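You operate a simulated robot arm through the tools that you are given. There is no shell and no other tool. Be economical: measure what you need, move in short steps, check, and stop when the job is done.

You are at the controls of a simulated robot arm. One attempt, no reset.

JOB
Put things in order on the top of the long table. At the end: the brown plant pot is on the white soup tub; the red tag (marked "DEAD") stands where the green thread spool stood; the green thread spool from the top of the long table stands where the yellow tagged cotton cloth stood; the yellow tagged cotton cloth from the top of the long table stands where the brown plant pot stood; whatever was shut is shut again. Leave all else as you found it, and nothing knocked over.

The check looks at the end state, three seconds after you hand in, the way a careful person would. Anything else that was tipped, shoved, dropped, spilled or broken makes it a failure. Flat cloth is picked up by pressing the open fingertips on it (5 to 10 N) and closing them slowly along it; thin cloth reads only 2 to 8 mm in the jaws.

ROBOT AND FRAMES
A 6-joint arm with a two-finger parallel gripper, fixed in place. Base frame: the origin is at the foot of the arm, x ahead of it, y to its left, z up; the work surface is at about z = 0. Lengths are in m, angles in rad, forces in N, time in s.
With the tool pointing down near the work surface it reaches from about 0.12 to 0.5 m from the base axis. Its first joint turns from -1.257 to 1.257 rad. Payload 0.65 kg.
The tool frame sits at the grasp point between the pads (the TCP): z along the fingers, y along the line on which they close. The tips reach 0.025 m beyond it. Largest opening 0.076 m; finger width 0.018, thickness 0.01; the body of the gripper, 0.036 by 0.078 m, starts 0.045 m behind the TCP.
Orientation is that of the tool frame in the base frame, as a unit quaternion [x, y, z, w]. With the fingers straight down and closing along the base's y, the tool's x points along the base's -x, its y along +y and its z along -z.

CONTROLS
- The arm moves only by the tool arm_command. Its argument "plan" is a list of rows, each a list of 7 numbers: the turn, a rotation vector about the tool's x, y, z in rad, then the shift along the tool's x, y, z in m, then the gripper command, from -1 (fully open) to 1 (shut), values between in proportion. In form: [[rx, ry, rz, x, y, z, fingers], ...]. A call has 1 to 8 rows; each row shifts and turns the commanded pose from where the row before left it, along the tool's axes as they then stand. A row lasts 0.2 s, in which the tool goes at most 0.05 m and 0.15 rad; a call with a longer step from one row to the next is refused whole, and so is a gripper value outside its range. Where a pose cannot be reached the arm comes as near as it can. A force on the tool above 40 N (or 10 N above the force at the start of the call, whichever is more), or a blocked arm, ends the call early, and 0.2 s more pass. The fingers move at their own pace (about 0.108 m/s each) and stop on an object; they squeeze with about 37 N. The grip force told is the motor's: it shows also when the fingers shut on nothing. Time passes only in rows, and 0.2 s behind the last, so rows that do not move let the fingers close. It gives the time, the measured TCP pose, the force on the tool (base axes), the opening and the grip force at its end, in the units of the frame above (readings bear some noise), with the torque about the TCP (base axes, N m) and any sound that the robot's microphone picked up.
- Cameras (640 x 400 px; columns grow to the right, rows downward): "scene" is fixed at [0.0322, 0.2584, 0.4025]; the picture's right is [-0.92, -0.39, 0.00], its down [-0.22, 0.53, -0.82] and it looks along [0.32, -0.75, -0.58] (base axes); focal length 214 px, centre (320, 200). "wrist" rides on the gripper at [0.058, 0.011, -0.081] in the tool frame; the picture's right is [-0.18, 0.98, 0.00], its down [-0.75, -0.14, -0.64] and it looks along [-0.63, -0.12, 0.77] (tool axes); focal length 243 px, centre (320, 200). There is no depth. A picture from a camera that has moved, and an enlarged one, comes with that camera's place and axes in the base frame and with its lens.
- snapshot(camera): a new picture of that camera. It takes no simulated time.
- zoom(camera, box): a new picture of the part [left, top, right, bottom] of that camera's present view, enlarged. It takes no simulated time.
- sign_off(): hands the job in; it is judged then, once.

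Go step by step. Nothing tells you positions but the pictures and the camera data: compare them with the known pose of the tool, close in by small moves and look again before you grip or let go. The budget is 120 turns and 68 pictures, counting those below and the enlarged ones. Unless the task says otherwise, let go and move clear before handing in, and close with one line.

The tools are called after "Call:" as a command line: name --pt "numbers of a row" for each row, then --argument value for the rest, lists and objects as JSON in quotes. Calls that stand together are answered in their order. arm_command: Moves the arm, as the interface text tells. Its arguments: {"type":"object","properties":{"plan":{"type":"array"}},"required":["plan"]} The other tools are called the same way: snapshot (camera) takes a picture; zoom (camera, box) takes an enlarged picture of a part of a camera's view; sign_off () hands the job in.

At the start:

```text
time_s: 0.0
eef_pos: [0.1449, -0.213, 0.3191]
ee_rot: [0.0, 1.0, -0.001, -0.001]
force: [-0.5, 0.1, 0.1]
ft_torque: [-0.02, -0.02, 0.0]
opening: 0.0758
finger_force: 0.1
```

scene: 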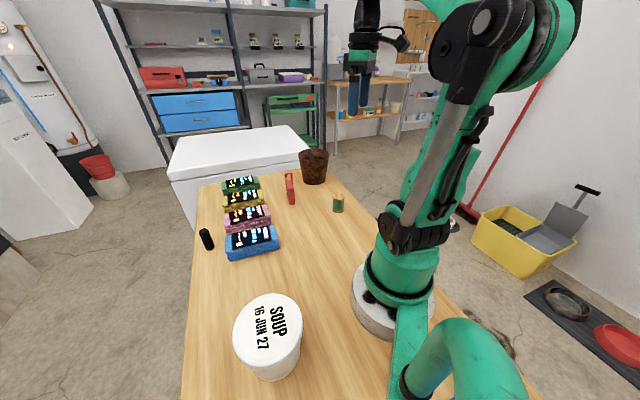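
wrist: 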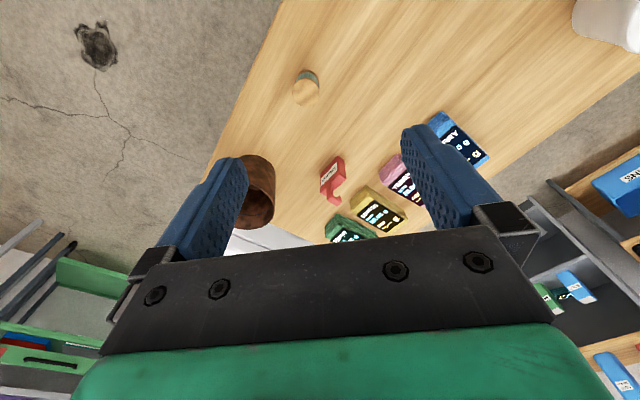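

I see four tagged items (green, yellow, pink, blue) in a row, a red tag, a brown pot, a green spool, a black cylinder and the soup tub. I'll zoom in to measure.

Call:
zoom --camera "scene" --box '[190, 140, 350, 260]'

Call:
zoom --camera "wrist" --box '[200, 50, 520, 250]'

Call:
zoom --camera "scene" --box '[190, 260, 350, 400]'

```text
3.33 times, centred on (270, 200) of scene
camera zoom: at [0.0322, 0.2584, 0.4025], right [-0.92, -0.39, 0.0], down [-0.22, 0.53, -0.82], along [0.32, -0.75, -0.58], focal length 715 px, centre (487, 200)
```

zoom: 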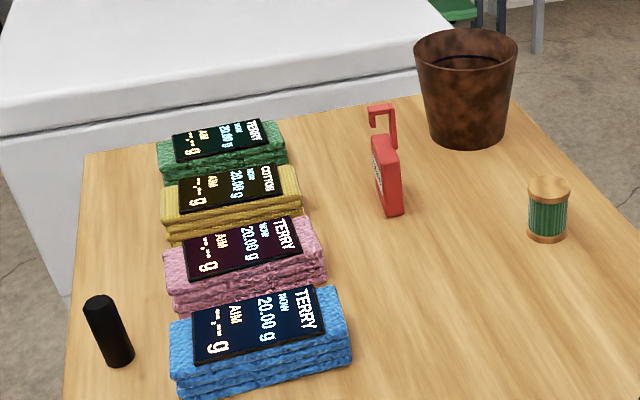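

```text
2.00 times, centred on (360, 150) of wrist
camera zoom: at [0.0863, -0.2019, 0.399], right [0.18, 0.98, 0.0], down [0.75, -0.14, 0.64], along [0.63, -0.12, -0.77], focal length 485 px, centre (240, 300)
```

zoom: 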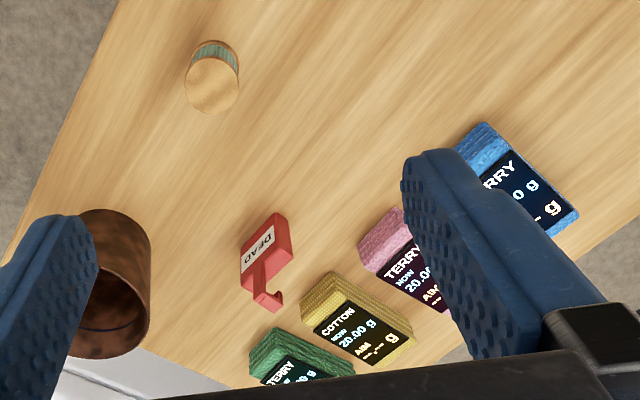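

```text
2.86 times, centred on (270, 330) of scene
camera zoom: at [0.0322, 0.2584, 0.4025], right [-0.92, -0.39, 0.0], down [-0.22, 0.53, -0.82], along [0.32, -0.75, -0.58], focal length 613 px, centre (463, -171)
```

zoom: 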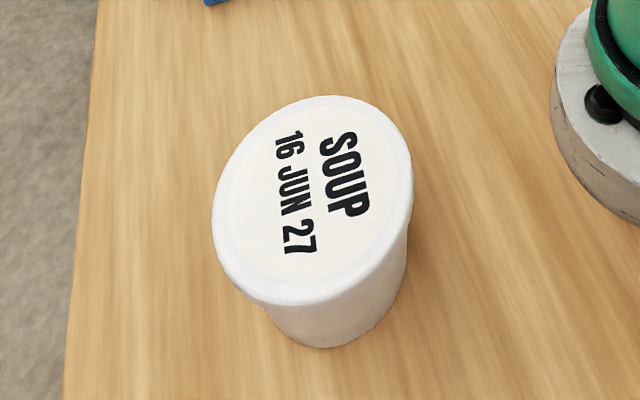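

I put the spool near (0.183,-0.234), the pot near (0.325,-0.37), the yellow cloth near (0.46,-0.14), the tag near (0.337,-0.218) and the tub near (0.147,0.17). Next I raise the wrist camera over the cloths for a better measurement.

Call:
arm_command --pt "0 0 0 -0.041 0.008 0 -1" --pt "0 0 0 -0.041 0.008 0 -1" --pt "0 0 0 -0.041 0.008 0 -1" --pt "0 0 0 -0.041 0.008 0 -1" --pt "0 0 0 -0.041 0.008 0 -1" --pt "0 0 0 0 0 0 -1"

Call:
snapshot --camera "wrist"

```text
time_s: 1.4
eef_pos: [0.3411, -0.1735, 0.3192]
ee_rot: [0.0, 1.0, 0.0, 0.0]
force: [0.3, 0.1, 0.7]
ft_torque: [0.0, -0.01, 0.02]
opening: 0.0762
finger_force: 0.0
out of reach, approached as far as the arm can: row 5
```

```text
62 pictures are left
camera wrist: at [0.282, -0.1621, 0.3994], right [0.18, 0.98, 0.0], down [0.75, -0.14, 0.64], along [0.63, -0.12, -0.77], focal length 243 px, centre (320, 200)
```

wrist: 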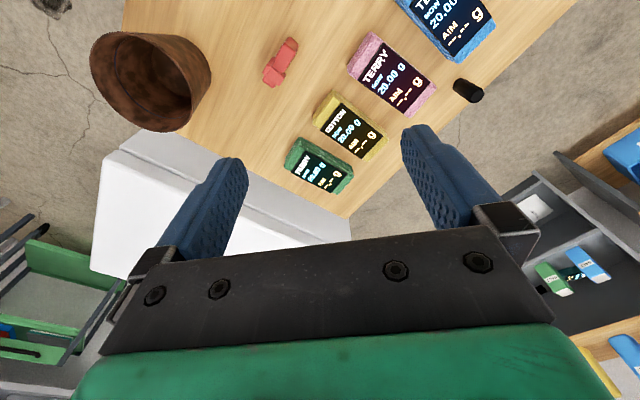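

All objects are visible here, so I'll enlarge this view to measure.

Call:
zoom --camera "wrist" --box '[240, 0, 500, 200]'

Call:
zoom --camera "wrist" --box '[80, 20, 300, 150]'

```text
2.00 times, centred on (370, 100) of wrist
camera zoom: at [0.282, -0.1621, 0.3994], right [0.18, 0.98, 0.0], down [0.75, -0.14, 0.64], along [0.63, -0.12, -0.77], focal length 485 px, centre (220, 400)
```

zoom: 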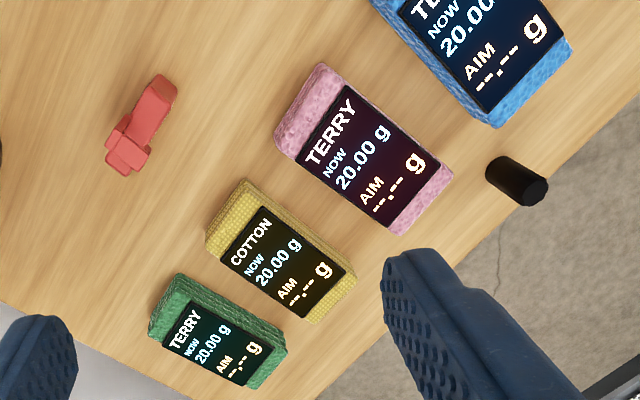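

```text
2.91 times, centred on (190, 85) of wrist
camera zoom: at [0.282, -0.1621, 0.3994], right [0.18, 0.98, 0.0], down [0.75, -0.14, 0.64], along [0.63, -0.12, -0.77], focal length 706 px, centre (698, 534)
```

zoom: 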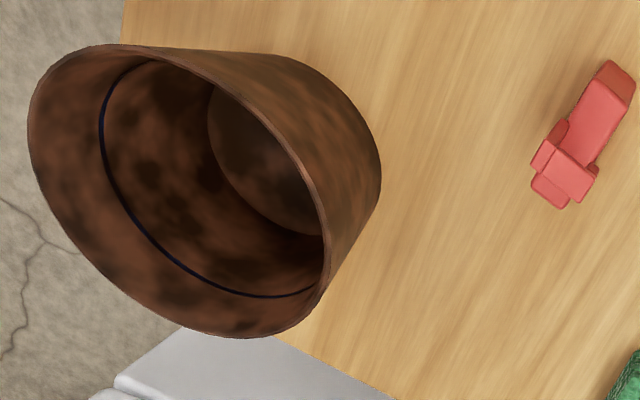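

The pot is an empty hollow shell with its rim centre near (0.322,-0.373) and about 0.10 m tall. I'll grip it by the near rim, with the tool yawed so that it closes radially.

Call:
arm_command --pt "0 0 -0.131 0.01 0 0.01 -1" --pt "0 0 -0.131 0.01 0 0.01 -1" --pt "0 0 -0.131 0 0 0.01 -1" --pt "0 0 -0.131 0 0 0.01 -1" --pt "0 0 -0.131 0 0 0.01 -1" --pt "0 0 -0.131 0 0 0 -1" --pt "0 0 0 0 0 0 -1"

```text
time_s: 3.0
eef_pos: [0.3189, -0.176, 0.2701]
ee_rot: [-0.383, 0.924, 0.0, 0.001]
force: [-0.7, -0.2, -0.2]
ft_torque: [0.01, 0.04, 0.03]
opening: 0.076
finger_force: 0.1
```

The yaw is as wanted. Moving to hover beside and above the near rim.

Call:
arm_command --pt "0 0 0 0.034 -0.022 0.0175 -1" --pt "0 0 0 0.034 -0.022 0.0175 -1" --pt "0 0 0 0.034 -0.022 0.0175 -1" --pt "0 0 0 0.034 -0.022 0.0175 -1" --pt "0.13 0 0 0 0 0 -1" --pt "0 0 0 0 0 0 -1"

Call:
snapshot --camera "wrist"

Call:
zoom --camera "scene" --box '[240, 80, 400, 220]'

```text
time_s: 4.4
eef_pos: [0.2839, -0.3347, 0.198]
ee_rot: [-0.382, 0.922, -0.06, 0.025]
force: [-0.9, 0.4, -0.7]
ft_torque: [0.0, 0.0, 0.0]
opening: 0.0758
finger_force: 0.0
```

```text
59 pictures are left
camera wrist: at [0.2277, -0.3607, 0.2759], right [-0.56, 0.82, -0.13], down [0.57, 0.49, 0.66], along [0.6, 0.29, -0.74], focal length 243 px, centre (320, 200)
```

wrist: 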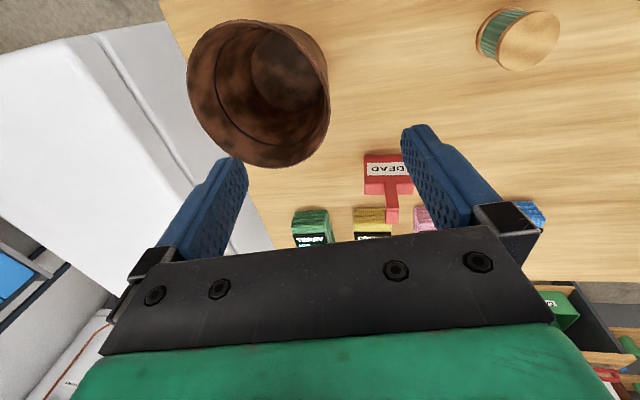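

```text
2.86 times, centred on (320, 150) of scene
camera zoom: at [0.0322, 0.2584, 0.4025], right [-0.92, -0.39, 0.0], down [-0.22, 0.53, -0.82], along [0.32, -0.75, -0.58], focal length 613 px, centre (320, 343)
```

zoom: 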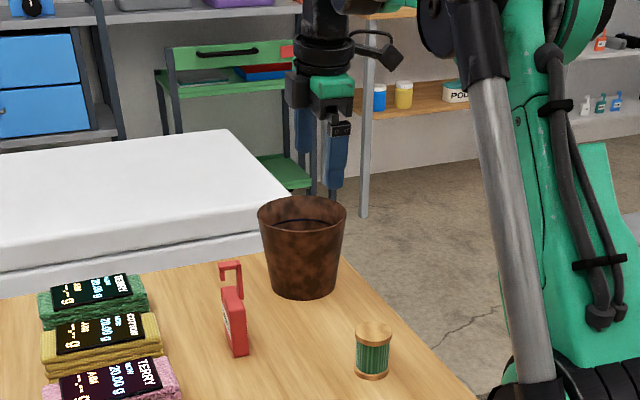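

The rim centre comes out near (0.318,-0.378). I'm lowering the open fingers to straddle the near wall, then looking.

Call:
arm_command --pt "0 0 0 0.001 0.0027 0.026 -1" --pt "0 0 0 0.001 0.0027 0.026 -1" --pt "0 0 0 0.001 0.0027 0.026 -1" --pt "0 0 0 0 0.0027 0.026 -1" --pt "0 0 0 0 0 0 -1"

Call:
snapshot --camera "wrist"

Call:
zoom --camera "scene" --box '[260, 100, 380, 200]'

```text
time_s: 5.6
eef_pos: [0.2844, -0.3376, 0.0937]
ee_rot: [-0.382, 0.922, -0.061, 0.025]
force: [1.4, -0.6, 0.4]
ft_torque: [0.01, -0.02, -0.03]
opening: 0.076
finger_force: 0.0
```

```text
57 pictures are left
camera wrist: at [0.229, -0.3641, 0.1713], right [-0.56, 0.82, -0.13], down [0.57, 0.49, 0.66], along [0.6, 0.29, -0.74], focal length 243 px, centre (320, 200)
```

wrist: 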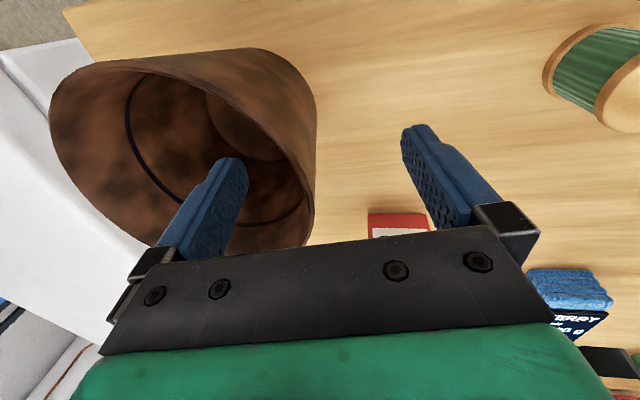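

```text
4.00 times, centred on (320, 150) of scene
camera zoom: at [0.0322, 0.2584, 0.4025], right [-0.92, -0.39, 0.0], down [-0.22, 0.53, -0.82], along [0.32, -0.75, -0.58], focal length 858 px, centre (320, 400)
```

zoom: 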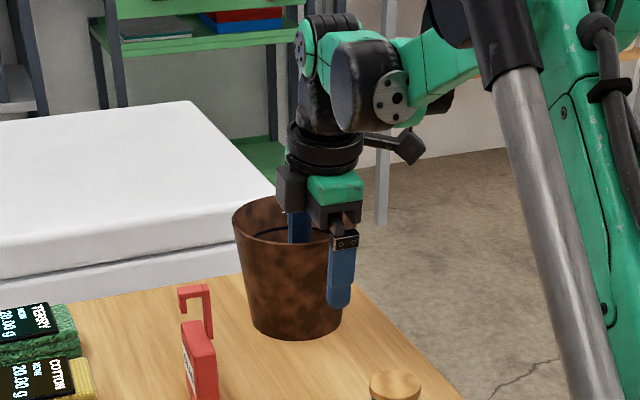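

The fingers straddle the near wall. I make a small tangential correction and close.

Call:
arm_command --pt "0 0 0 -0.003 0 0 -0.5" --pt "0 0 0 0 0 0 0.2" --pt "0 0 0 0 0 0 1" --pt "0 0 0 0 0 0 1" --pt "0 0 0 0 0 0 1"

Call:
snapshot --camera "wrist"

Call:
zoom --camera "scene" --box '[260, 100, 380, 200]'

```text
time_s: 6.8
eef_pos: [0.2885, -0.3366, 0.0929]
ee_rot: [-0.382, 0.922, -0.06, 0.025]
force: [2.2, -0.5, 6.8]
ft_torque: [-0.08, -0.14, 0.01]
opening: 0.0024
finger_force: 26.4
```

```text
55 pictures are left
camera wrist: at [0.231, -0.3625, 0.1715], right [-0.56, 0.82, -0.13], down [0.57, 0.49, 0.66], along [0.6, 0.29, -0.74], focal length 243 px, centre (320, 200)
```

wrist: 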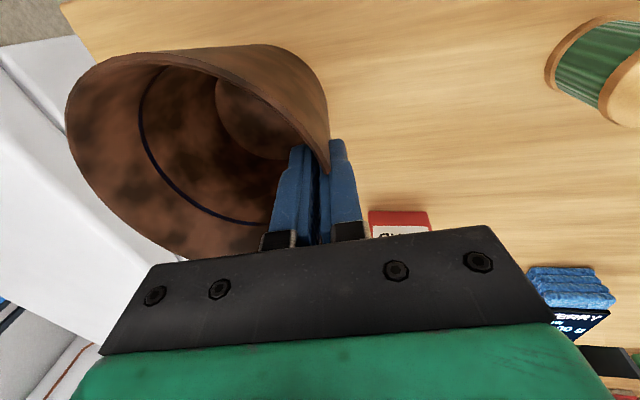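

```text
4.00 times, centred on (320, 150) of scene
camera zoom: at [0.0322, 0.2584, 0.4025], right [-0.92, -0.39, 0.0], down [-0.22, 0.53, -0.82], along [0.32, -0.75, -0.58], focal length 858 px, centre (320, 400)
```

zoom: 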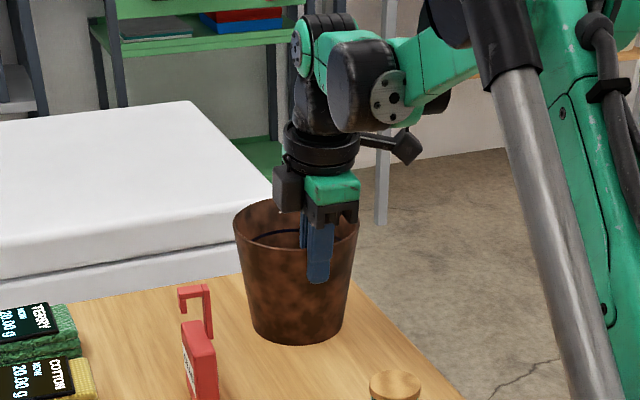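

The rim is gripped, with a 2.4 mm wall. Lifting straight up.

Call:
arm_command --pt "0 0 0 0 -0.0013 -0.01 1" --pt "0 0 0 0 -0.0026 -0.02 1" --pt "0 0 0 0 -0.0039 -0.03 1" --pt "0 0 0 0 -0.0039 -0.03 1" --pt "0 0 0 0 -0.0026 -0.02 1" --pt "0 0 0 0 0 0 1"

Call:
snapshot --camera "scene"

```text
time_s: 8.2
eef_pos: [0.2862, -0.3359, 0.2055]
ee_rot: [-0.382, 0.922, -0.06, 0.025]
force: [0.7, 0.4, -0.1]
ft_torque: [-0.03, 0.02, 0.04]
opening: 0.0018
finger_force: 26.6
```

```text
53 pictures are left
```

scene: 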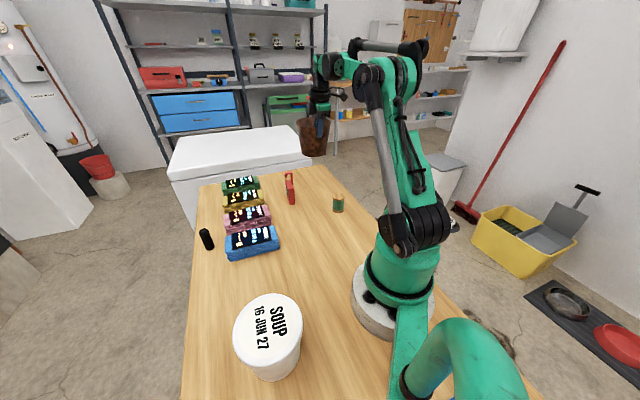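

The pot is held, free and light. Carrying it inward and up.

Call:
arm_command --pt "0 0 0 0 -0.003 -0.025 1" --pt "0 0 0 -0.007 0.029 -0.014 1" --pt "0 0 0 -0.007 0.029 -0.014 1" --pt "0 0 0 -0.007 0.029 -0.014 1" --pt "0 0 0 -0.007 0.029 -0.014 1" --pt "0 0 0 -0.007 0.029 -0.014 1" --pt "0 0 0 0 0 0 1"

```text
time_s: 9.8
eef_pos: [0.2038, -0.2027, 0.281]
ee_rot: [-0.382, 0.922, -0.06, 0.025]
force: [0.4, -0.8, 0.1]
ft_torque: [0.03, 0.07, 0.01]
opening: 0.0021
finger_force: 26.1
```

Next leg: swinging across in front of the base.

Call:
arm_command --pt "0 0 0 -0.0282 0.0195 -0.0025 1" --pt "0 0 0 -0.0282 0.0195 -0.0025 1" --pt "0 0 0 -0.0282 0.0195 -0.0025 1" --pt "0 0 0 -0.0282 0.0195 -0.0025 1" --pt "0 0 0 -0.0282 0.0195 -0.0025 1" --pt "0 0 0 -0.0282 0.0195 -0.0025 1" --pt "0 0 0 0 0 0 1"

```text
time_s: 11.4
eef_pos: [0.2404, 0.001, 0.2807]
ee_rot: [-0.382, 0.922, -0.06, 0.026]
force: [-0.4, 0.4, -0.2]
ft_torque: [0.05, 0.03, 0.0]
opening: 0.0023
finger_force: 26.2
```

Continuing to a vantage above the tub, then looking.

Call:
arm_command --pt "0 0 0 -0.009 0.03 -0.0039 1" --pt "0 0 0 -0.009 0.03 -0.0039 1" --pt "0 0 0 -0.009 0.03 -0.0039 1" --pt "0 0 0 -0.009 0.03 -0.0039 1" --pt "0 0 0 -0.009 0.03 -0.0039 1" --pt "0 0 0 0 0 0 1"

Call:
snapshot --camera "wrist"

Call:
snapshot --camera "scene"

```text
time_s: 12.8
eef_pos: [0.1648, 0.1368, 0.2813]
ee_rot: [-0.382, 0.922, -0.06, 0.025]
force: [0.4, 0.8, 0.6]
ft_torque: [0.01, 0.04, -0.01]
opening: 0.0023
finger_force: 26.4
```

```text
52 pictures are left
camera wrist: at [0.1081, 0.1117, 0.3589], right [-0.56, 0.82, -0.13], down [0.57, 0.49, 0.66], along [0.6, 0.29, -0.74], focal length 243 px, centre (320, 200)
```

wrist: 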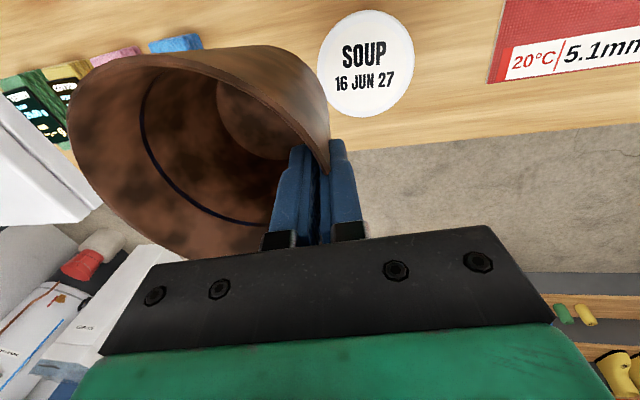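

```text
51 pictures are left
```

scene: 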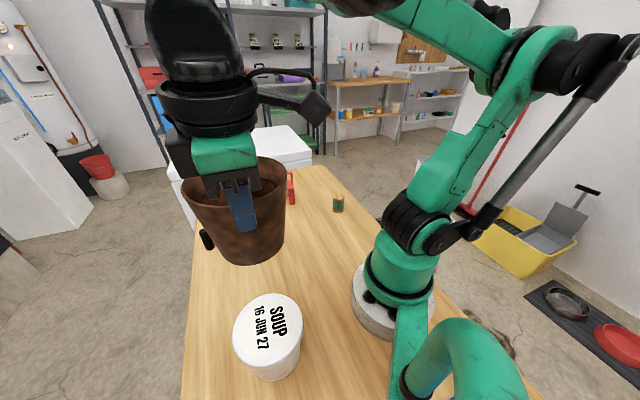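

The tub lid centre comes out near (0.152,0.155) at height about 0.09, with diameter about 0.095. I bring the pot above it with about 3 cm clearance and check.

Call:
arm_command --pt "0 0 0 -0.0014 0.0204 0.014 1" --pt "0 0 0 -0.0014 0.0204 0.014 1" --pt "0 0 0 -0.0014 0.0204 0.014 1" --pt "0 0 0 -0.0014 0.0204 0.014 1" --pt "0 0 0 0 0 0 1"

Call:
snapshot --camera "scene"

Call:
snapshot --camera "wrist"

```text
time_s: 14.0
eef_pos: [0.1157, 0.1952, 0.215]
ee_rot: [-0.382, 0.922, -0.06, 0.025]
force: [-0.6, -0.2, -1.1]
ft_torque: [0.02, 0.04, -0.02]
opening: 0.0021
finger_force: 26.7
```

```text
50 pictures are left
```

scene: 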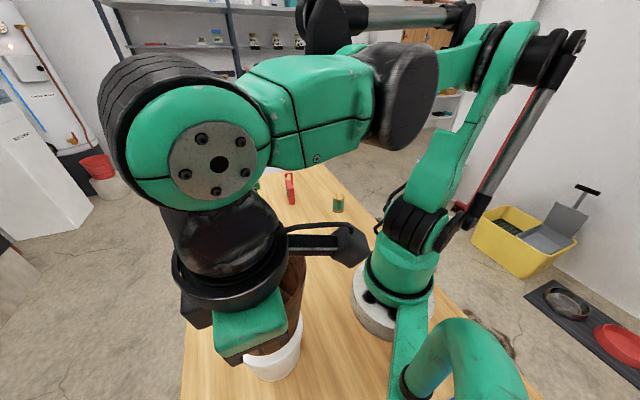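

```text
49 pictures are left
camera wrist: at [0.0599, 0.1685, 0.2926], right [-0.56, 0.82, -0.13], down [0.57, 0.49, 0.66], along [0.6, 0.29, -0.74], focal length 243 px, centre (320, 200)
```

wrist: 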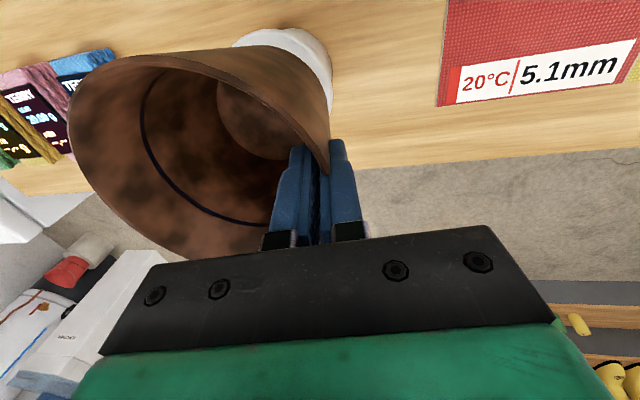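

I zoom to compare the pot's bottom with the lid.

Call:
zoom --camera "wrist" --box '[190, 10, 390, 210]'

Call:
zoom --camera "scene" --box '[200, 260, 360, 400]'

```text
2.00 times, centred on (290, 110) of wrist
camera zoom: at [0.0599, 0.1685, 0.2926], right [-0.56, 0.82, -0.13], down [0.57, 0.49, 0.66], along [0.6, 0.29, -0.74], focal length 485 px, centre (380, 380)
```

zoom: 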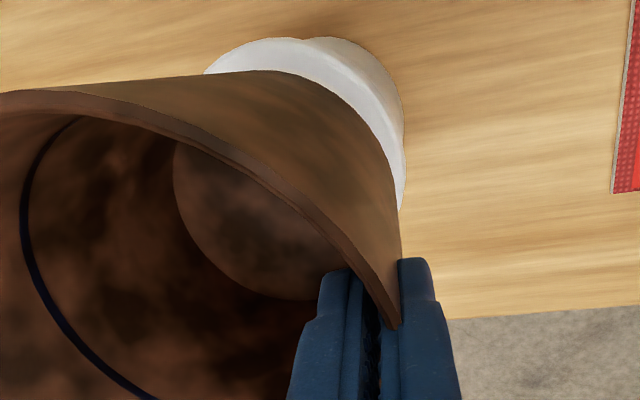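

```text
2.86 times, centred on (280, 330) of scene
camera zoom: at [0.0322, 0.2584, 0.4025], right [-0.92, -0.39, 0.0], down [-0.22, 0.53, -0.82], along [0.32, -0.75, -0.58], focal length 613 px, centre (434, -171)
```

zoom: 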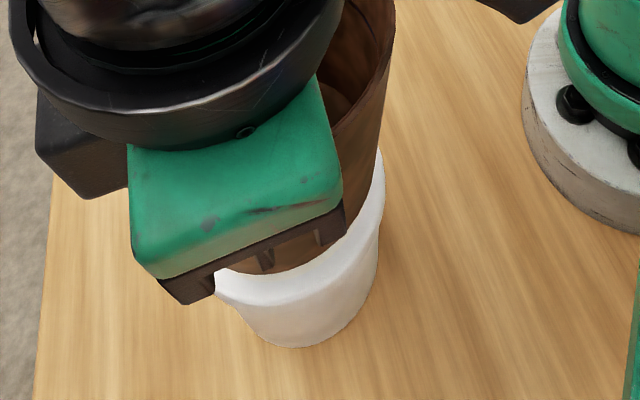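

Pot and lid are within several mm of each other. I apply a small correction and lower part of the way.

Call:
arm_command --pt "0 0 0 0.0043 -0.0056 0.0007 1" --pt "0 0 0 0 0.0016 0.012 1" --pt "0 0 0 0 0.0013 0.01 1" --pt "0 0 0 0 0 0 1"

Call:
zoom --camera "scene" --box '[200, 260, 360, 400]'

Call:
zoom --camera "wrist" --box '[190, 10, 390, 210]'

```text
time_s: 15.0
eef_pos: [0.1174, 0.1872, 0.1918]
ee_rot: [-0.382, 0.922, -0.061, 0.026]
force: [-0.1, -0.4, -0.6]
ft_torque: [0.0, 0.03, -0.03]
opening: 0.002
finger_force: 26.6
```

```text
2.86 times, centred on (280, 330) of scene
camera zoom: at [0.0322, 0.2584, 0.4025], right [-0.92, -0.39, 0.0], down [-0.22, 0.53, -0.82], along [0.32, -0.75, -0.58], focal length 613 px, centre (434, -171)
```

zoom: 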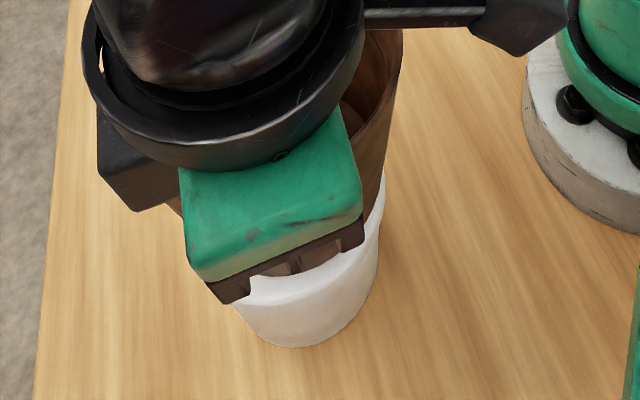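

```text
2.00 times, centred on (290, 110) of wrist
camera zoom: at [0.0609, 0.1616, 0.2705], right [-0.56, 0.82, -0.13], down [0.57, 0.49, 0.66], along [0.6, 0.29, -0.74], focal length 485 px, centre (380, 380)
```

zoom: 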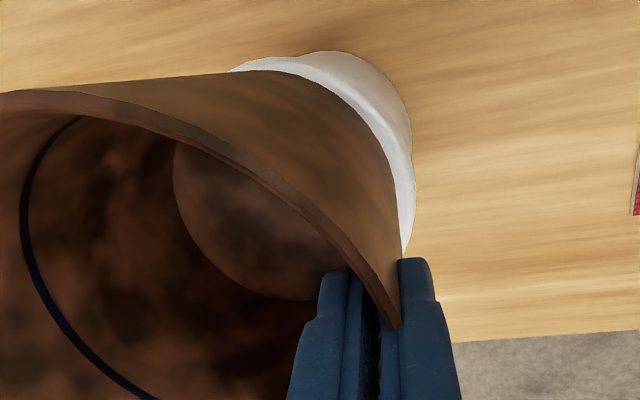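

The lid shows an even margin around the pot. Lowering to contact in small steps.

Call:
arm_command --pt "0 0 0 0 0.0006 0.005 1" --pt "0 0 0 0 0.0004 0.003 1" --pt "0 0 0 0 0 0 1"

```text
time_s: 15.8
eef_pos: [0.1167, 0.1891, 0.1845]
ee_rot: [-0.382, 0.922, -0.061, 0.025]
force: [-0.3, 0.5, 0.2]
ft_torque: [0.03, 0.01, 0.01]
opening: 0.0018
finger_force: 26.2
```

Call:
arm_command --pt "0 0 0 0 0.0003 0.002 1" --pt "0 0 0 0 0.0003 0.002 1" --pt "0 0 0 0 0 0 1"

```text
time_s: 16.6
eef_pos: [0.1182, 0.1878, 0.1797]
ee_rot: [-0.382, 0.922, -0.06, 0.025]
force: [-3.2, 1.8, 25.3]
ft_torque: [0.07, 0.01, -0.03]
opening: 0.0019
finger_force: 26.1
```

Contact at 25 N, so the lid is at about 0.089. I ease off slightly, then check.

Call:
arm_command --pt "0 0 0 0 -0.0002 -0.0015 1" --pt "0 0 0 0 0 0 1"

Call:
zoom --camera "wrist" --box '[190, 10, 390, 210]'

Call:
zoom --camera "scene" --box '[200, 260, 360, 400]'

```text
time_s: 17.2
eef_pos: [0.1191, 0.1887, 0.1826]
ee_rot: [-0.382, 0.922, -0.06, 0.025]
force: [-0.2, 0.8, 0.0]
ft_torque: [-0.01, -0.02, 0.01]
opening: 0.0023
finger_force: 26.8
```

```text
2.00 times, centred on (290, 110) of wrist
camera zoom: at [0.0619, 0.1617, 0.2594], right [-0.56, 0.82, -0.13], down [0.57, 0.49, 0.66], along [0.6, 0.29, -0.74], focal length 485 px, centre (380, 380)
```

zoom: 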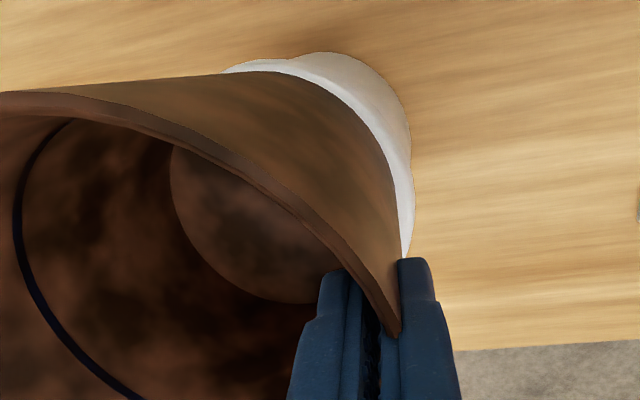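

```text
2.86 times, centred on (280, 330) of scene
camera zoom: at [0.0322, 0.2584, 0.4025], right [-0.92, -0.39, 0.0], down [-0.22, 0.53, -0.82], along [0.32, -0.75, -0.58], focal length 613 px, centre (434, -171)
```

zoom: 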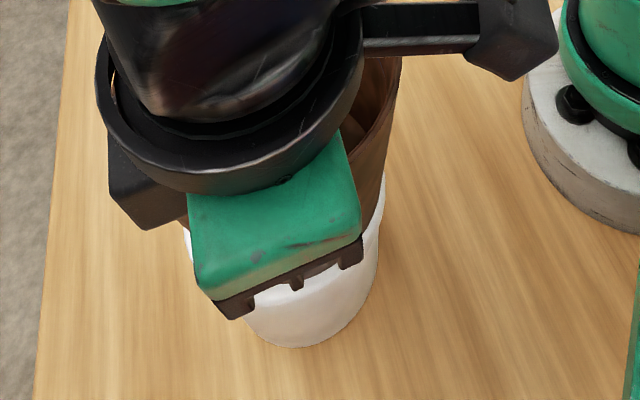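

The pot is centred on the lid. Releasing and retreating along the tool axis.

Call:
arm_command --pt "0 0 0 0 0 0.0005 0.6" --pt "0 0 0 0 0 0 0.2" --pt "0 0 0 0 0 0 -0.2" --pt "0 0 0 0 0 -0.015 -0.2" --pt "0 0 0 0 0 -0.03 -0.2" --pt "0 0 0 0 0 -0.04 -0.2" --pt "0 0 0 0 0 0 -0.2"

Call:
snapshot --camera "wrist"

```text
time_s: 18.8
eef_pos: [0.1078, 0.1943, 0.2655]
ee_rot: [-0.381, 0.922, -0.06, 0.025]
force: [0.0, 0.3, 0.3]
ft_torque: [0.0, -0.04, -0.02]
opening: 0.0454
finger_force: 0.2
```

```text
42 pictures are left
camera wrist: at [0.0516, 0.1687, 0.3431], right [-0.56, 0.82, -0.13], down [0.57, 0.49, 0.66], along [0.6, 0.29, -0.74], focal length 243 px, centre (320, 200)
```

wrist: 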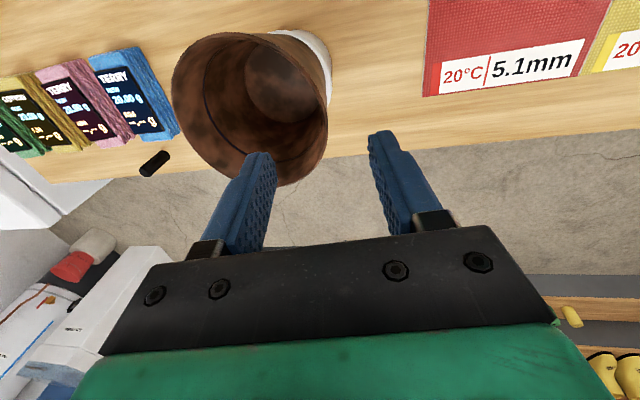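

The pot is standing on the tub. I rise, level the tool and go back toward the cloths.

Call:
arm_command --pt "-0.13 0 0 0 0 -0.03 -1" --pt "0 0 0 0.0063 -0.033 0 -1" --pt "0 0 0 0.0063 -0.033 0 -1" --pt "0 0 0 0.0063 -0.033 0 -1" --pt "0 0 0 0.0063 -0.033 0 -1" --pt "0 0 0 0.0063 -0.033 0 -1" --pt "0 0 0 0.0063 -0.033 0 -1" --pt "0 0 0 0.0063 -0.033 0 -1"

```text
time_s: 20.6
eef_pos: [0.2395, 0.0025, 0.2953]
ee_rot: [-0.383, 0.924, 0.0, 0.0]
force: [-0.4, -0.3, 0.2]
ft_torque: [0.01, 0.02, 0.01]
opening: 0.0762
finger_force: 0.0
```

Now heading over the yellow cloth.

Call:
arm_command --pt "0 0 0 -0.0056 -0.0345 0.019 -1" --pt "0 0 0 -0.0056 -0.0345 0.019 -1" --pt "0 0 0 -0.0056 -0.0345 0.019 -1" --pt "0 0 0 -0.0056 -0.0345 0.019 -1" --pt "0 0 0 -0.0056 -0.0345 0.019 -1" --pt "0 0 0 -0.0056 -0.0345 0.019 -1" --pt "0 0 0 0 0 0 -1"

Call:
snapshot --camera "wrist"

```text
time_s: 22.2
eef_pos: [0.4077, -0.1185, 0.1812]
ee_rot: [-0.383, 0.924, 0.0, 0.0]
force: [-0.3, 0.5, 0.3]
ft_torque: [0.0, 0.01, 0.01]
opening: 0.0761
finger_force: 0.1
```

```text
41 pictures are left
camera wrist: at [0.3587, -0.1524, 0.2616], right [-0.57, 0.82, 0.0], down [0.63, 0.43, 0.64], along [0.53, 0.36, -0.77], focal length 243 px, centre (320, 200)
```

wrist: 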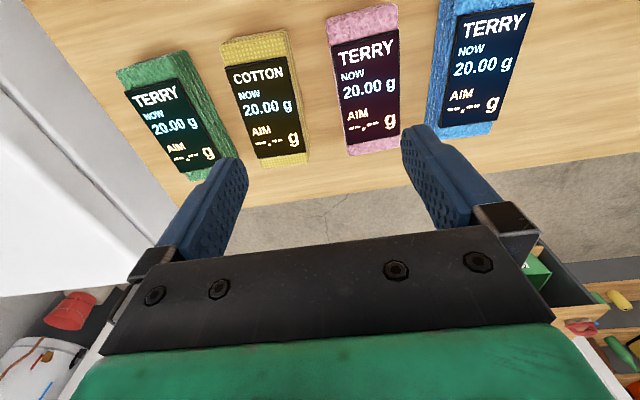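

Call:
zoom --camera "wrist" --box '[110, 0, 420, 190]'

```text
2.06 times, centred on (265, 95) of wrist
camera zoom: at [0.3587, -0.1524, 0.2616], right [-0.57, 0.82, 0.0], down [0.63, 0.43, 0.64], along [0.53, 0.36, -0.77], focal length 501 px, centre (434, 417)
```

zoom: 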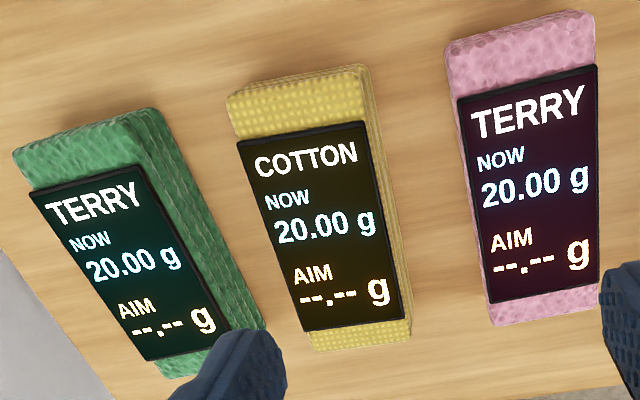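

Yellow cloth centre is near (0.456,-0.144), about 0.052 by 0.119, and aligned with the current yaw. Descending to just above it.

Call:
arm_command --pt "0 0 0 -0.0041 -0.0131 0.025 -1" --pt "0 0 0 -0.0041 -0.0131 0.025 -1" --pt "0 0 0 -0.0041 -0.0131 0.025 -1" --pt "0 0 0 -0.0041 -0.0131 0.025 -1" --pt "0 0 0 0 0 0 -1"

Call:
snapshot --camera "wrist"

Call:
zoom --camera "scene" --box '[200, 140, 320, 270]'

```text
time_s: 23.4
eef_pos: [0.458, -0.1464, 0.0822]
ee_rot: [-0.383, 0.924, 0.001, 0.0]
force: [0.8, 0.7, 0.4]
ft_torque: [0.03, 0.04, 0.04]
opening: 0.0758
finger_force: 0.1
```

```text
39 pictures are left
camera wrist: at [0.4087, -0.1794, 0.161], right [-0.57, 0.82, 0.0], down [0.63, 0.43, 0.64], along [0.53, 0.36, -0.77], focal length 243 px, centre (320, 200)
```

wrist: 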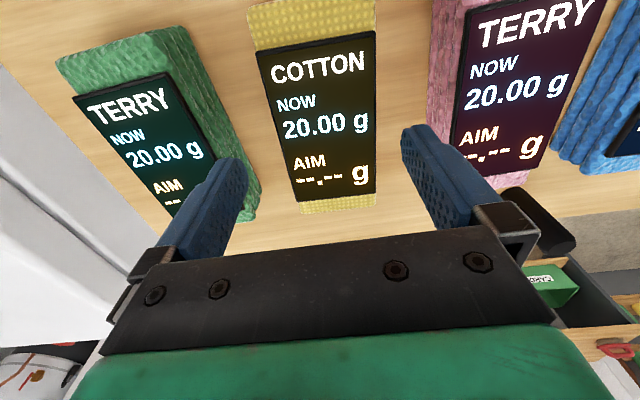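

```text
3.08 times, centred on (260, 205) of scene
camera zoom: at [0.0322, 0.2584, 0.4025], right [-0.92, -0.39, 0.0], down [-0.22, 0.53, -0.82], along [0.32, -0.75, -0.58], focal length 660 px, centre (505, 185)
```

zoom: 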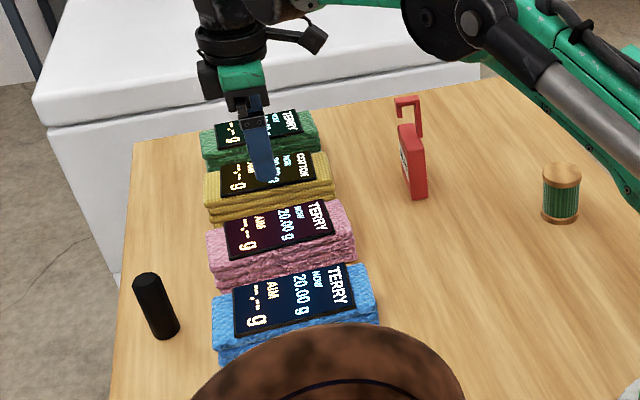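

The cloth is centred between the fingers to within about 3 mm. I correct, align the yaw slightly and descend around it.

Call:
arm_command --pt "0 0 0.035 0 0.0035 0.01 -1" --pt "0 0 0 0 0 0.018 -1" --pt "0 0 0 0 0 0.015 -1" --pt "0 0 0 0 0 0.008 -1" --pt "0 0 0 0 0 0 -1"

Call:
snapshot --camera "wrist"

```text
time_s: 24.6
eef_pos: [0.4566, -0.1419, 0.0315]
ee_rot: [-0.367, 0.93, 0.0, 0.001]
force: [0.2, -0.2, 0.0]
ft_torque: [-0.03, 0.0, 0.04]
opening: 0.0759
finger_force: 0.0
```

```text
37 pictures are left
camera wrist: at [0.4057, -0.1739, 0.1108], right [-0.54, 0.84, 0.0], down [0.65, 0.41, 0.64], along [0.54, 0.34, -0.77], focal length 243 px, centre (320, 200)
```

wrist: 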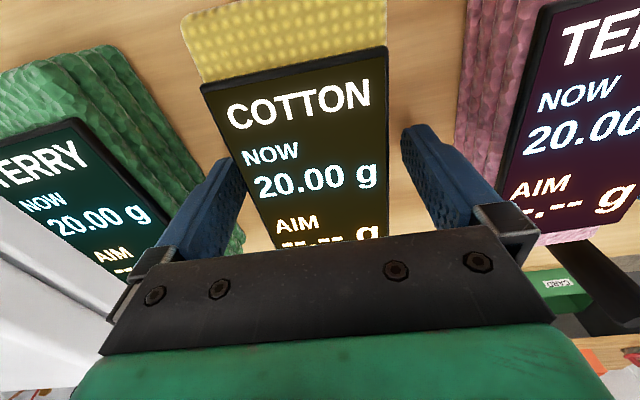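

The fingers straddle the yellow cloth with clear gaps to its neighbours. Down 2 mm and closing slowly.

Call:
arm_command --pt "0 0 0 0 0 0.0025 -0.8" --pt "0 0 0 0 0 0 -0.6" --pt "0 0 0 0 0 0 -0.4" --pt "0 0 0 0 0 0 -0.2" --pt "0 0 0 0 0 0 0.1" --pt "0 0 0 0 0 0 0.4" --pt "0 0 0 0 0 0 1" --pt "0 0 0 0 0 0 1"

Call:
snapshot --camera "wrist"

```text
time_s: 26.4
eef_pos: [0.4549, -0.1411, 0.0286]
ee_rot: [-0.366, 0.931, 0.0, 0.0]
force: [0.9, 0.5, -1.0]
ft_torque: [-0.02, 0.01, 0.04]
opening: 0.055
finger_force: 37.1
```

```text
36 pictures are left
camera wrist: at [0.4053, -0.1739, 0.1083], right [-0.54, 0.84, 0.0], down [0.65, 0.41, 0.64], along [0.54, 0.34, -0.77], focal length 243 px, centre (320, 200)
```

wrist: 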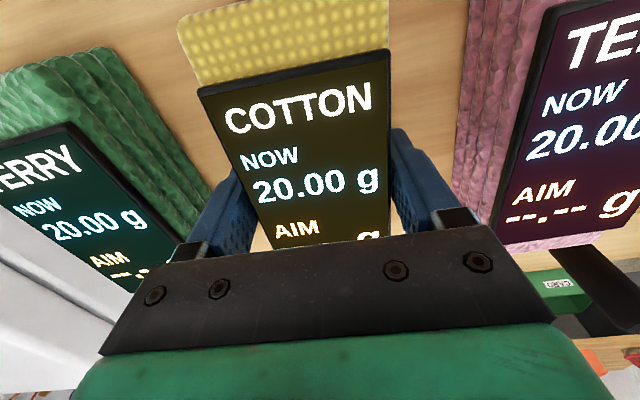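

Solid grip at 0.055. Lifting and drawing inward.

Call:
arm_command --pt "0 0 0 0 0 -0.015 1" --pt "0 0 0 0 0 -0.02 1" --pt "0 0 0 0 0 -0.02 1" --pt "0 0 0 0.0103 0.0164 -0.0225 1" --pt "0 0 0 0.0103 0.0164 -0.0225 1" --pt "0 0 0 0.0103 0.0164 -0.0225 1" --pt "0 0 0 0.0103 0.0164 -0.0225 1" --pt "0 0 0 0 0 0 1"

Call:
snapshot --camera "wrist"

```text
time_s: 28.2
eef_pos: [0.382, -0.1222, 0.1734]
ee_rot: [-0.367, 0.93, -0.001, 0.0]
force: [-0.1, 0.1, 0.4]
ft_torque: [0.0, -0.01, 0.03]
opening: 0.0551
finger_force: 37.1
```

```text
35 pictures are left
camera wrist: at [0.3309, -0.1545, 0.253], right [-0.54, 0.84, 0.0], down [0.65, 0.41, 0.64], along [0.54, 0.34, -0.77], focal length 243 px, centre (320, 200)
```

wrist: 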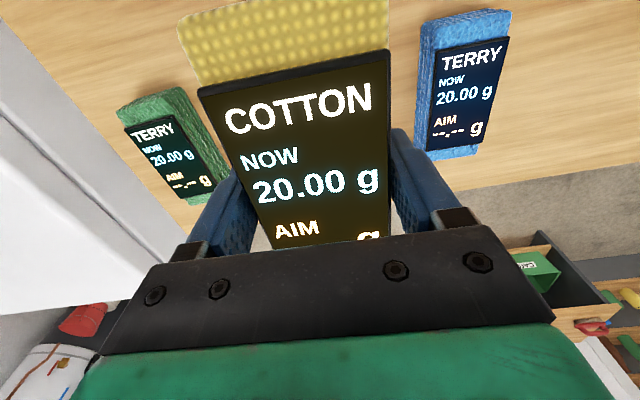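

The cloth is held and steady. Passing above the tag toward the pot's old place.

Call:
arm_command --pt "0 0 0 0.0363 -0.0149 0 1" --pt "0 0 0 0.0363 -0.0149 0 1" --pt "0 0 0 0.0363 -0.0149 0 1" --pt "0 0 0 0.0363 -0.0149 0 1" --pt "0 0 0 0.0363 -0.0149 0 1" --pt "0 0 0 0 0 0 1"

Call:
snapshot --camera "scene"

```text
time_s: 29.6
eef_pos: [0.2986, -0.2993, 0.1718]
ee_rot: [-0.366, 0.931, 0.001, 0.0]
force: [-0.4, -0.2, -0.1]
ft_torque: [0.0, -0.01, 0.0]
opening: 0.0552
finger_force: 37.4
```

```text
34 pictures are left
```

scene: 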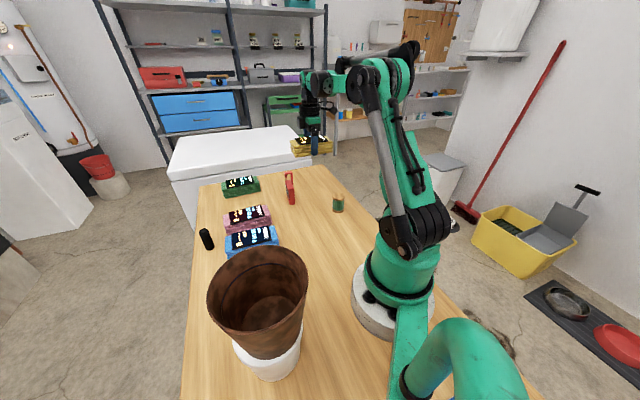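

The pot sits well on the tub. Lowering the cloth toward the pot's old spot, stopping 2 cm above the table.

Call:
arm_command --pt "0 0 0 0.0088 -0.0178 0.03 1" --pt "0 0 0 0.0088 -0.0178 0.03 1" --pt "0 0 0 0.0088 -0.0178 0.03 1" --pt "0 0 0 0.0088 -0.0178 0.03 1" --pt "0 0 0 0 0 0 1"

Call:
zoom --camera "scene" --box '[190, 140, 350, 260]'

```text
time_s: 30.8
eef_pos: [0.3233, -0.3753, 0.0523]
ee_rot: [-0.366, 0.931, -0.001, 0.0]
force: [0.1, -0.3, -0.3]
ft_torque: [-0.03, -0.02, 0.01]
opening: 0.0553
finger_force: 37.5
```

```text
3.33 times, centred on (270, 200) of scene
camera zoom: at [0.0322, 0.2584, 0.4025], right [-0.92, -0.39, 0.0], down [-0.22, 0.53, -0.82], along [0.32, -0.75, -0.58], focal length 715 px, centre (487, 200)
```

zoom: 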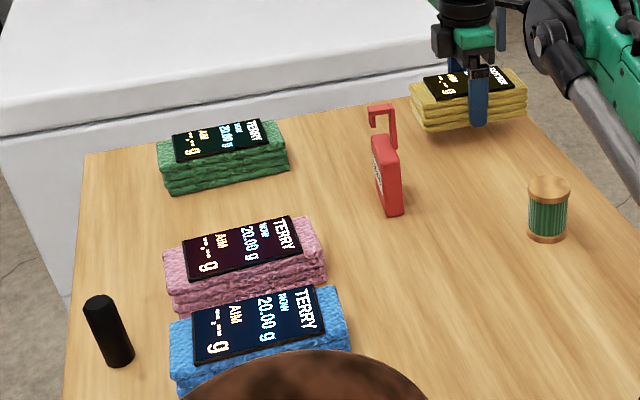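

It is aligned with the pot's old base. Lowering to the table.

Call:
arm_command --pt "0 0 0 0 0 0.012 1" --pt "0 0 0 0 0 0.008 1" --pt "0 0 0 0 0 0.0025 1" --pt "0 0 0 0 0 0 1"

```text
time_s: 31.8
eef_pos: [0.3216, -0.3744, 0.0298]
ee_rot: [-0.367, 0.93, 0.0, 0.0]
force: [0.4, -0.5, -0.1]
ft_torque: [-0.01, -0.01, 0.0]
opening: 0.0553
finger_force: 36.9
```

Call:
arm_command --pt "0 0 0 0 0 0.001 1" --pt "0 0 0 0 0 0 0.3" --pt "0 0 0 0 0 0 -0.3" --pt "0 0 0 0 0 0 -0.6" --pt "0 0 0 0 0 0 -0.9" --pt "0 0 0 0 0 0 -1"

Call:
zoom --camera "scene" --box '[270, 140, 350, 210]'

```text
time_s: 33.2
eef_pos: [0.3214, -0.3772, 0.0296]
ee_rot: [-0.367, 0.93, 0.0, 0.0]
force: [-0.5, 0.7, 0.1]
ft_torque: [0.01, 0.05, 0.01]
opening: 0.0761
finger_force: 0.1
```

```text
5.71 times, centred on (310, 175) of scene
camera zoom: at [0.0322, 0.2584, 0.4025], right [-0.92, -0.39, 0.0], down [-0.22, 0.53, -0.82], along [0.32, -0.75, -0.58], focal length 1226 px, centre (377, 343)
```

zoom: 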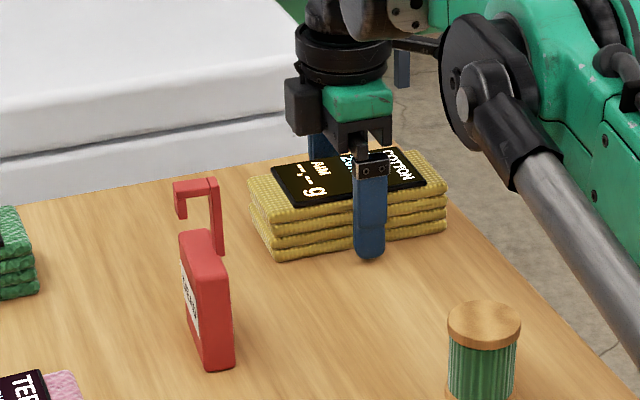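

The cloth is flat and square on the spot. Rising clear and going to the spool.

Call:
arm_command --pt "0 0 0 0 0 -0.02 -1" --pt "0 0 0 0 0 -0.03 -1" --pt "0 0 0 -0.0019 0.034 -0.015 -1" --pt "0 0 0 -0.0019 0.034 -0.015 -1" --pt "0 0 0 -0.0019 0.034 -0.015 -1" --pt "0 0 0 -0.0019 0.034 -0.015 -1" --pt "0 0 0 -0.0019 0.034 -0.015 -1" --pt "0 0 0 -0.0019 0.034 -0.015 -1"

Call:
snapshot --camera "wrist"

```text
time_s: 35.0
eef_pos: [0.1907, -0.2199, 0.1677]
ee_rot: [-0.367, 0.93, 0.0, 0.0]
force: [-0.3, -0.1, 0.1]
ft_torque: [0.01, -0.01, 0.02]
opening: 0.0758
finger_force: 0.1
```

```text
31 pictures are left
camera wrist: at [0.1402, -0.2506, 0.2472], right [-0.54, 0.84, 0.0], down [0.65, 0.41, 0.64], along [0.54, 0.34, -0.77], focal length 243 px, centre (320, 200)
```

wrist: 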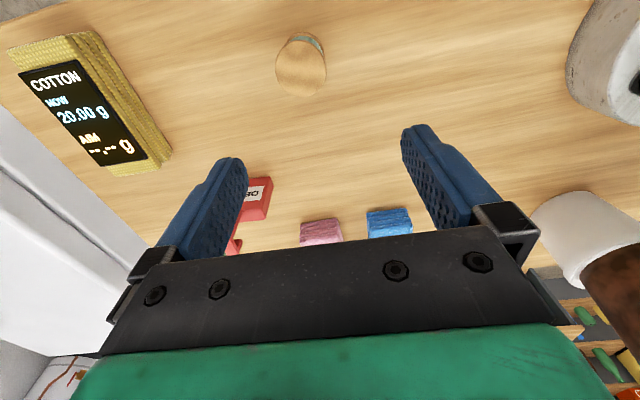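

The spool is near (0.183,-0.238). Moving above it and checking.

Call:
arm_command --pt "0 0 0 0.0088 -0.0038 0.03 -1" --pt "0 0 0 0.0088 -0.0038 0.03 -1" --pt "0 0 0 0 0 0.02 -1" --pt "0 0 0 0 0 0 -1"

Call:
snapshot --camera "wrist"

Call:
zoom --camera "scene" --box '[300, 160, 380, 230]'

```text
time_s: 36.0
eef_pos: [0.1828, -0.2369, 0.0883]
ee_rot: [-0.367, 0.93, 0.0, 0.0]
force: [0.4, 0.9, -0.6]
ft_torque: [-0.04, 0.0, -0.01]
opening: 0.0759
finger_force: 0.1
```

```text
30 pictures are left
camera wrist: at [0.1324, -0.2681, 0.1671], right [-0.54, 0.84, 0.0], down [0.65, 0.41, 0.64], along [0.54, 0.34, -0.77], focal length 243 px, centre (320, 200)
```

wrist: 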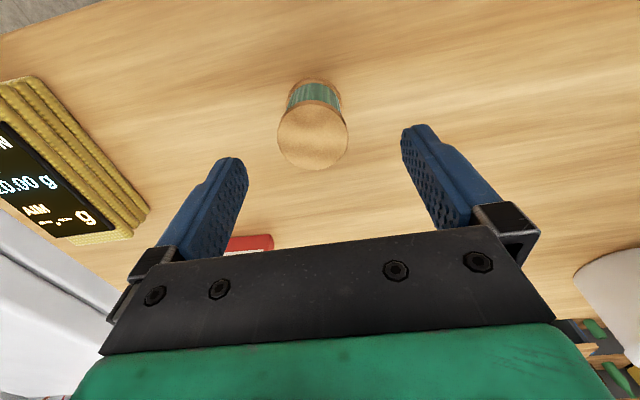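

```text
5.71 times, centred on (340, 195) of scene
camera zoom: at [0.0322, 0.2584, 0.4025], right [-0.92, -0.39, 0.0], down [-0.22, 0.53, -0.82], along [0.32, -0.75, -0.58], focal length 1226 px, centre (206, 229)
```

zoom: 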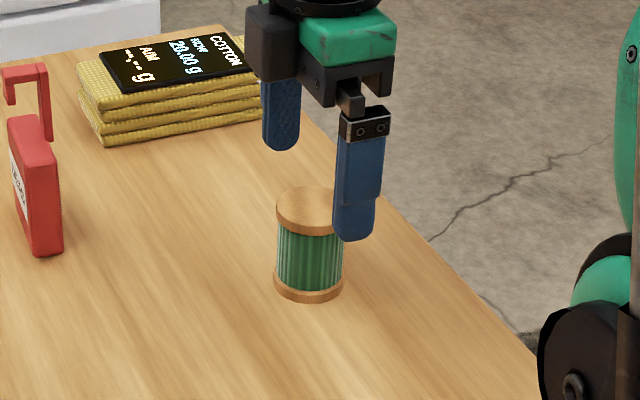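

Spool refined to about (0.180,-0.241). Descending around it and closing.

Call:
arm_command --pt "0 0 0 0.005 -0.001 0.015 -1" --pt "0 0 0 0 0 0.022 -1" --pt "0 0 0 0 0 0.02 -1" --pt "0 0 0 0 0 0 -0.5" --pt "0 0 0 0 0 0 -0.2" --pt "0 0 0 0 0 0 0.1" --pt "0 0 0 0 0 0 1" --pt "0 0 0 0 0 0 1"

Call:
snapshot --camera "wrist"

Call:
zoom --camera "scene" --box '[300, 160, 380, 230]'

```text
time_s: 37.8
eef_pos: [0.1798, -0.2403, 0.0316]
ee_rot: [-0.367, 0.93, 0.0, 0.001]
force: [-0.3, -0.7, -0.1]
ft_torque: [0.05, 0.0, -0.04]
opening: 0.0362
finger_force: 37.3
```

```text
28 pictures are left
camera wrist: at [0.129, -0.2724, 0.1106], right [-0.54, 0.84, 0.0], down [0.65, 0.41, 0.64], along [0.54, 0.34, -0.77], focal length 243 px, centre (320, 200)
```

wrist: 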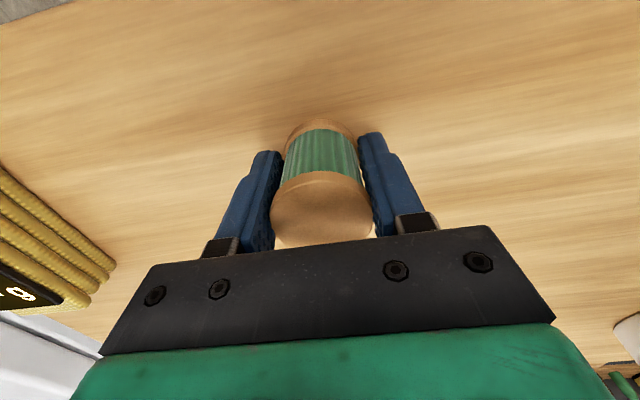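

```text
5.71 times, centred on (340, 195) of scene
camera zoom: at [0.0322, 0.2584, 0.4025], right [-0.92, -0.39, 0.0], down [-0.22, 0.53, -0.82], along [0.32, -0.75, -0.58], focal length 1226 px, centre (206, 229)
```

zoom: 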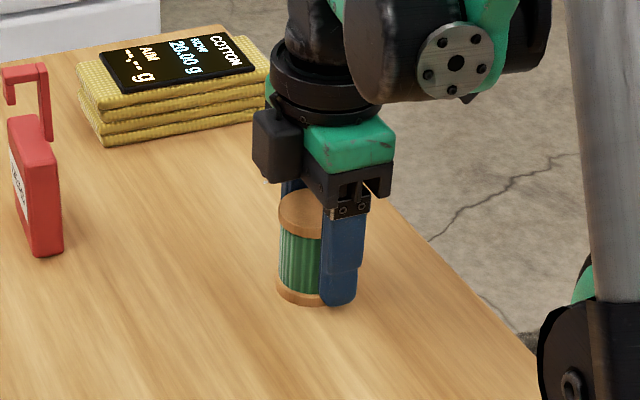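

The spool is gripped and centred. Lifting and carrying it toward the yellow cloth's old place.

Call:
arm_command --pt "0 0 0 0 0 -0.03 1" --pt "0 0 0 0 0 -0.045 1" --pt "0 0 0 0 0 -0.045 1" --pt "0 0 0 -0.041 0 -0.005 1" --pt "0 0 0 -0.041 0 -0.005 1" --pt "0 0 0 -0.041 0 0 1" --pt "0 0 0 -0.041 0 0 1" --pt "0 0 0 -0.041 0 0 1"

```text
time_s: 39.6
eef_pos: [0.3302, -0.1029, 0.1658]
ee_rot: [-0.366, 0.931, 0.0, 0.0]
force: [-0.7, -0.2, -0.7]
ft_torque: [-0.03, 0.0, -0.02]
opening: 0.0367
finger_force: 36.9
```

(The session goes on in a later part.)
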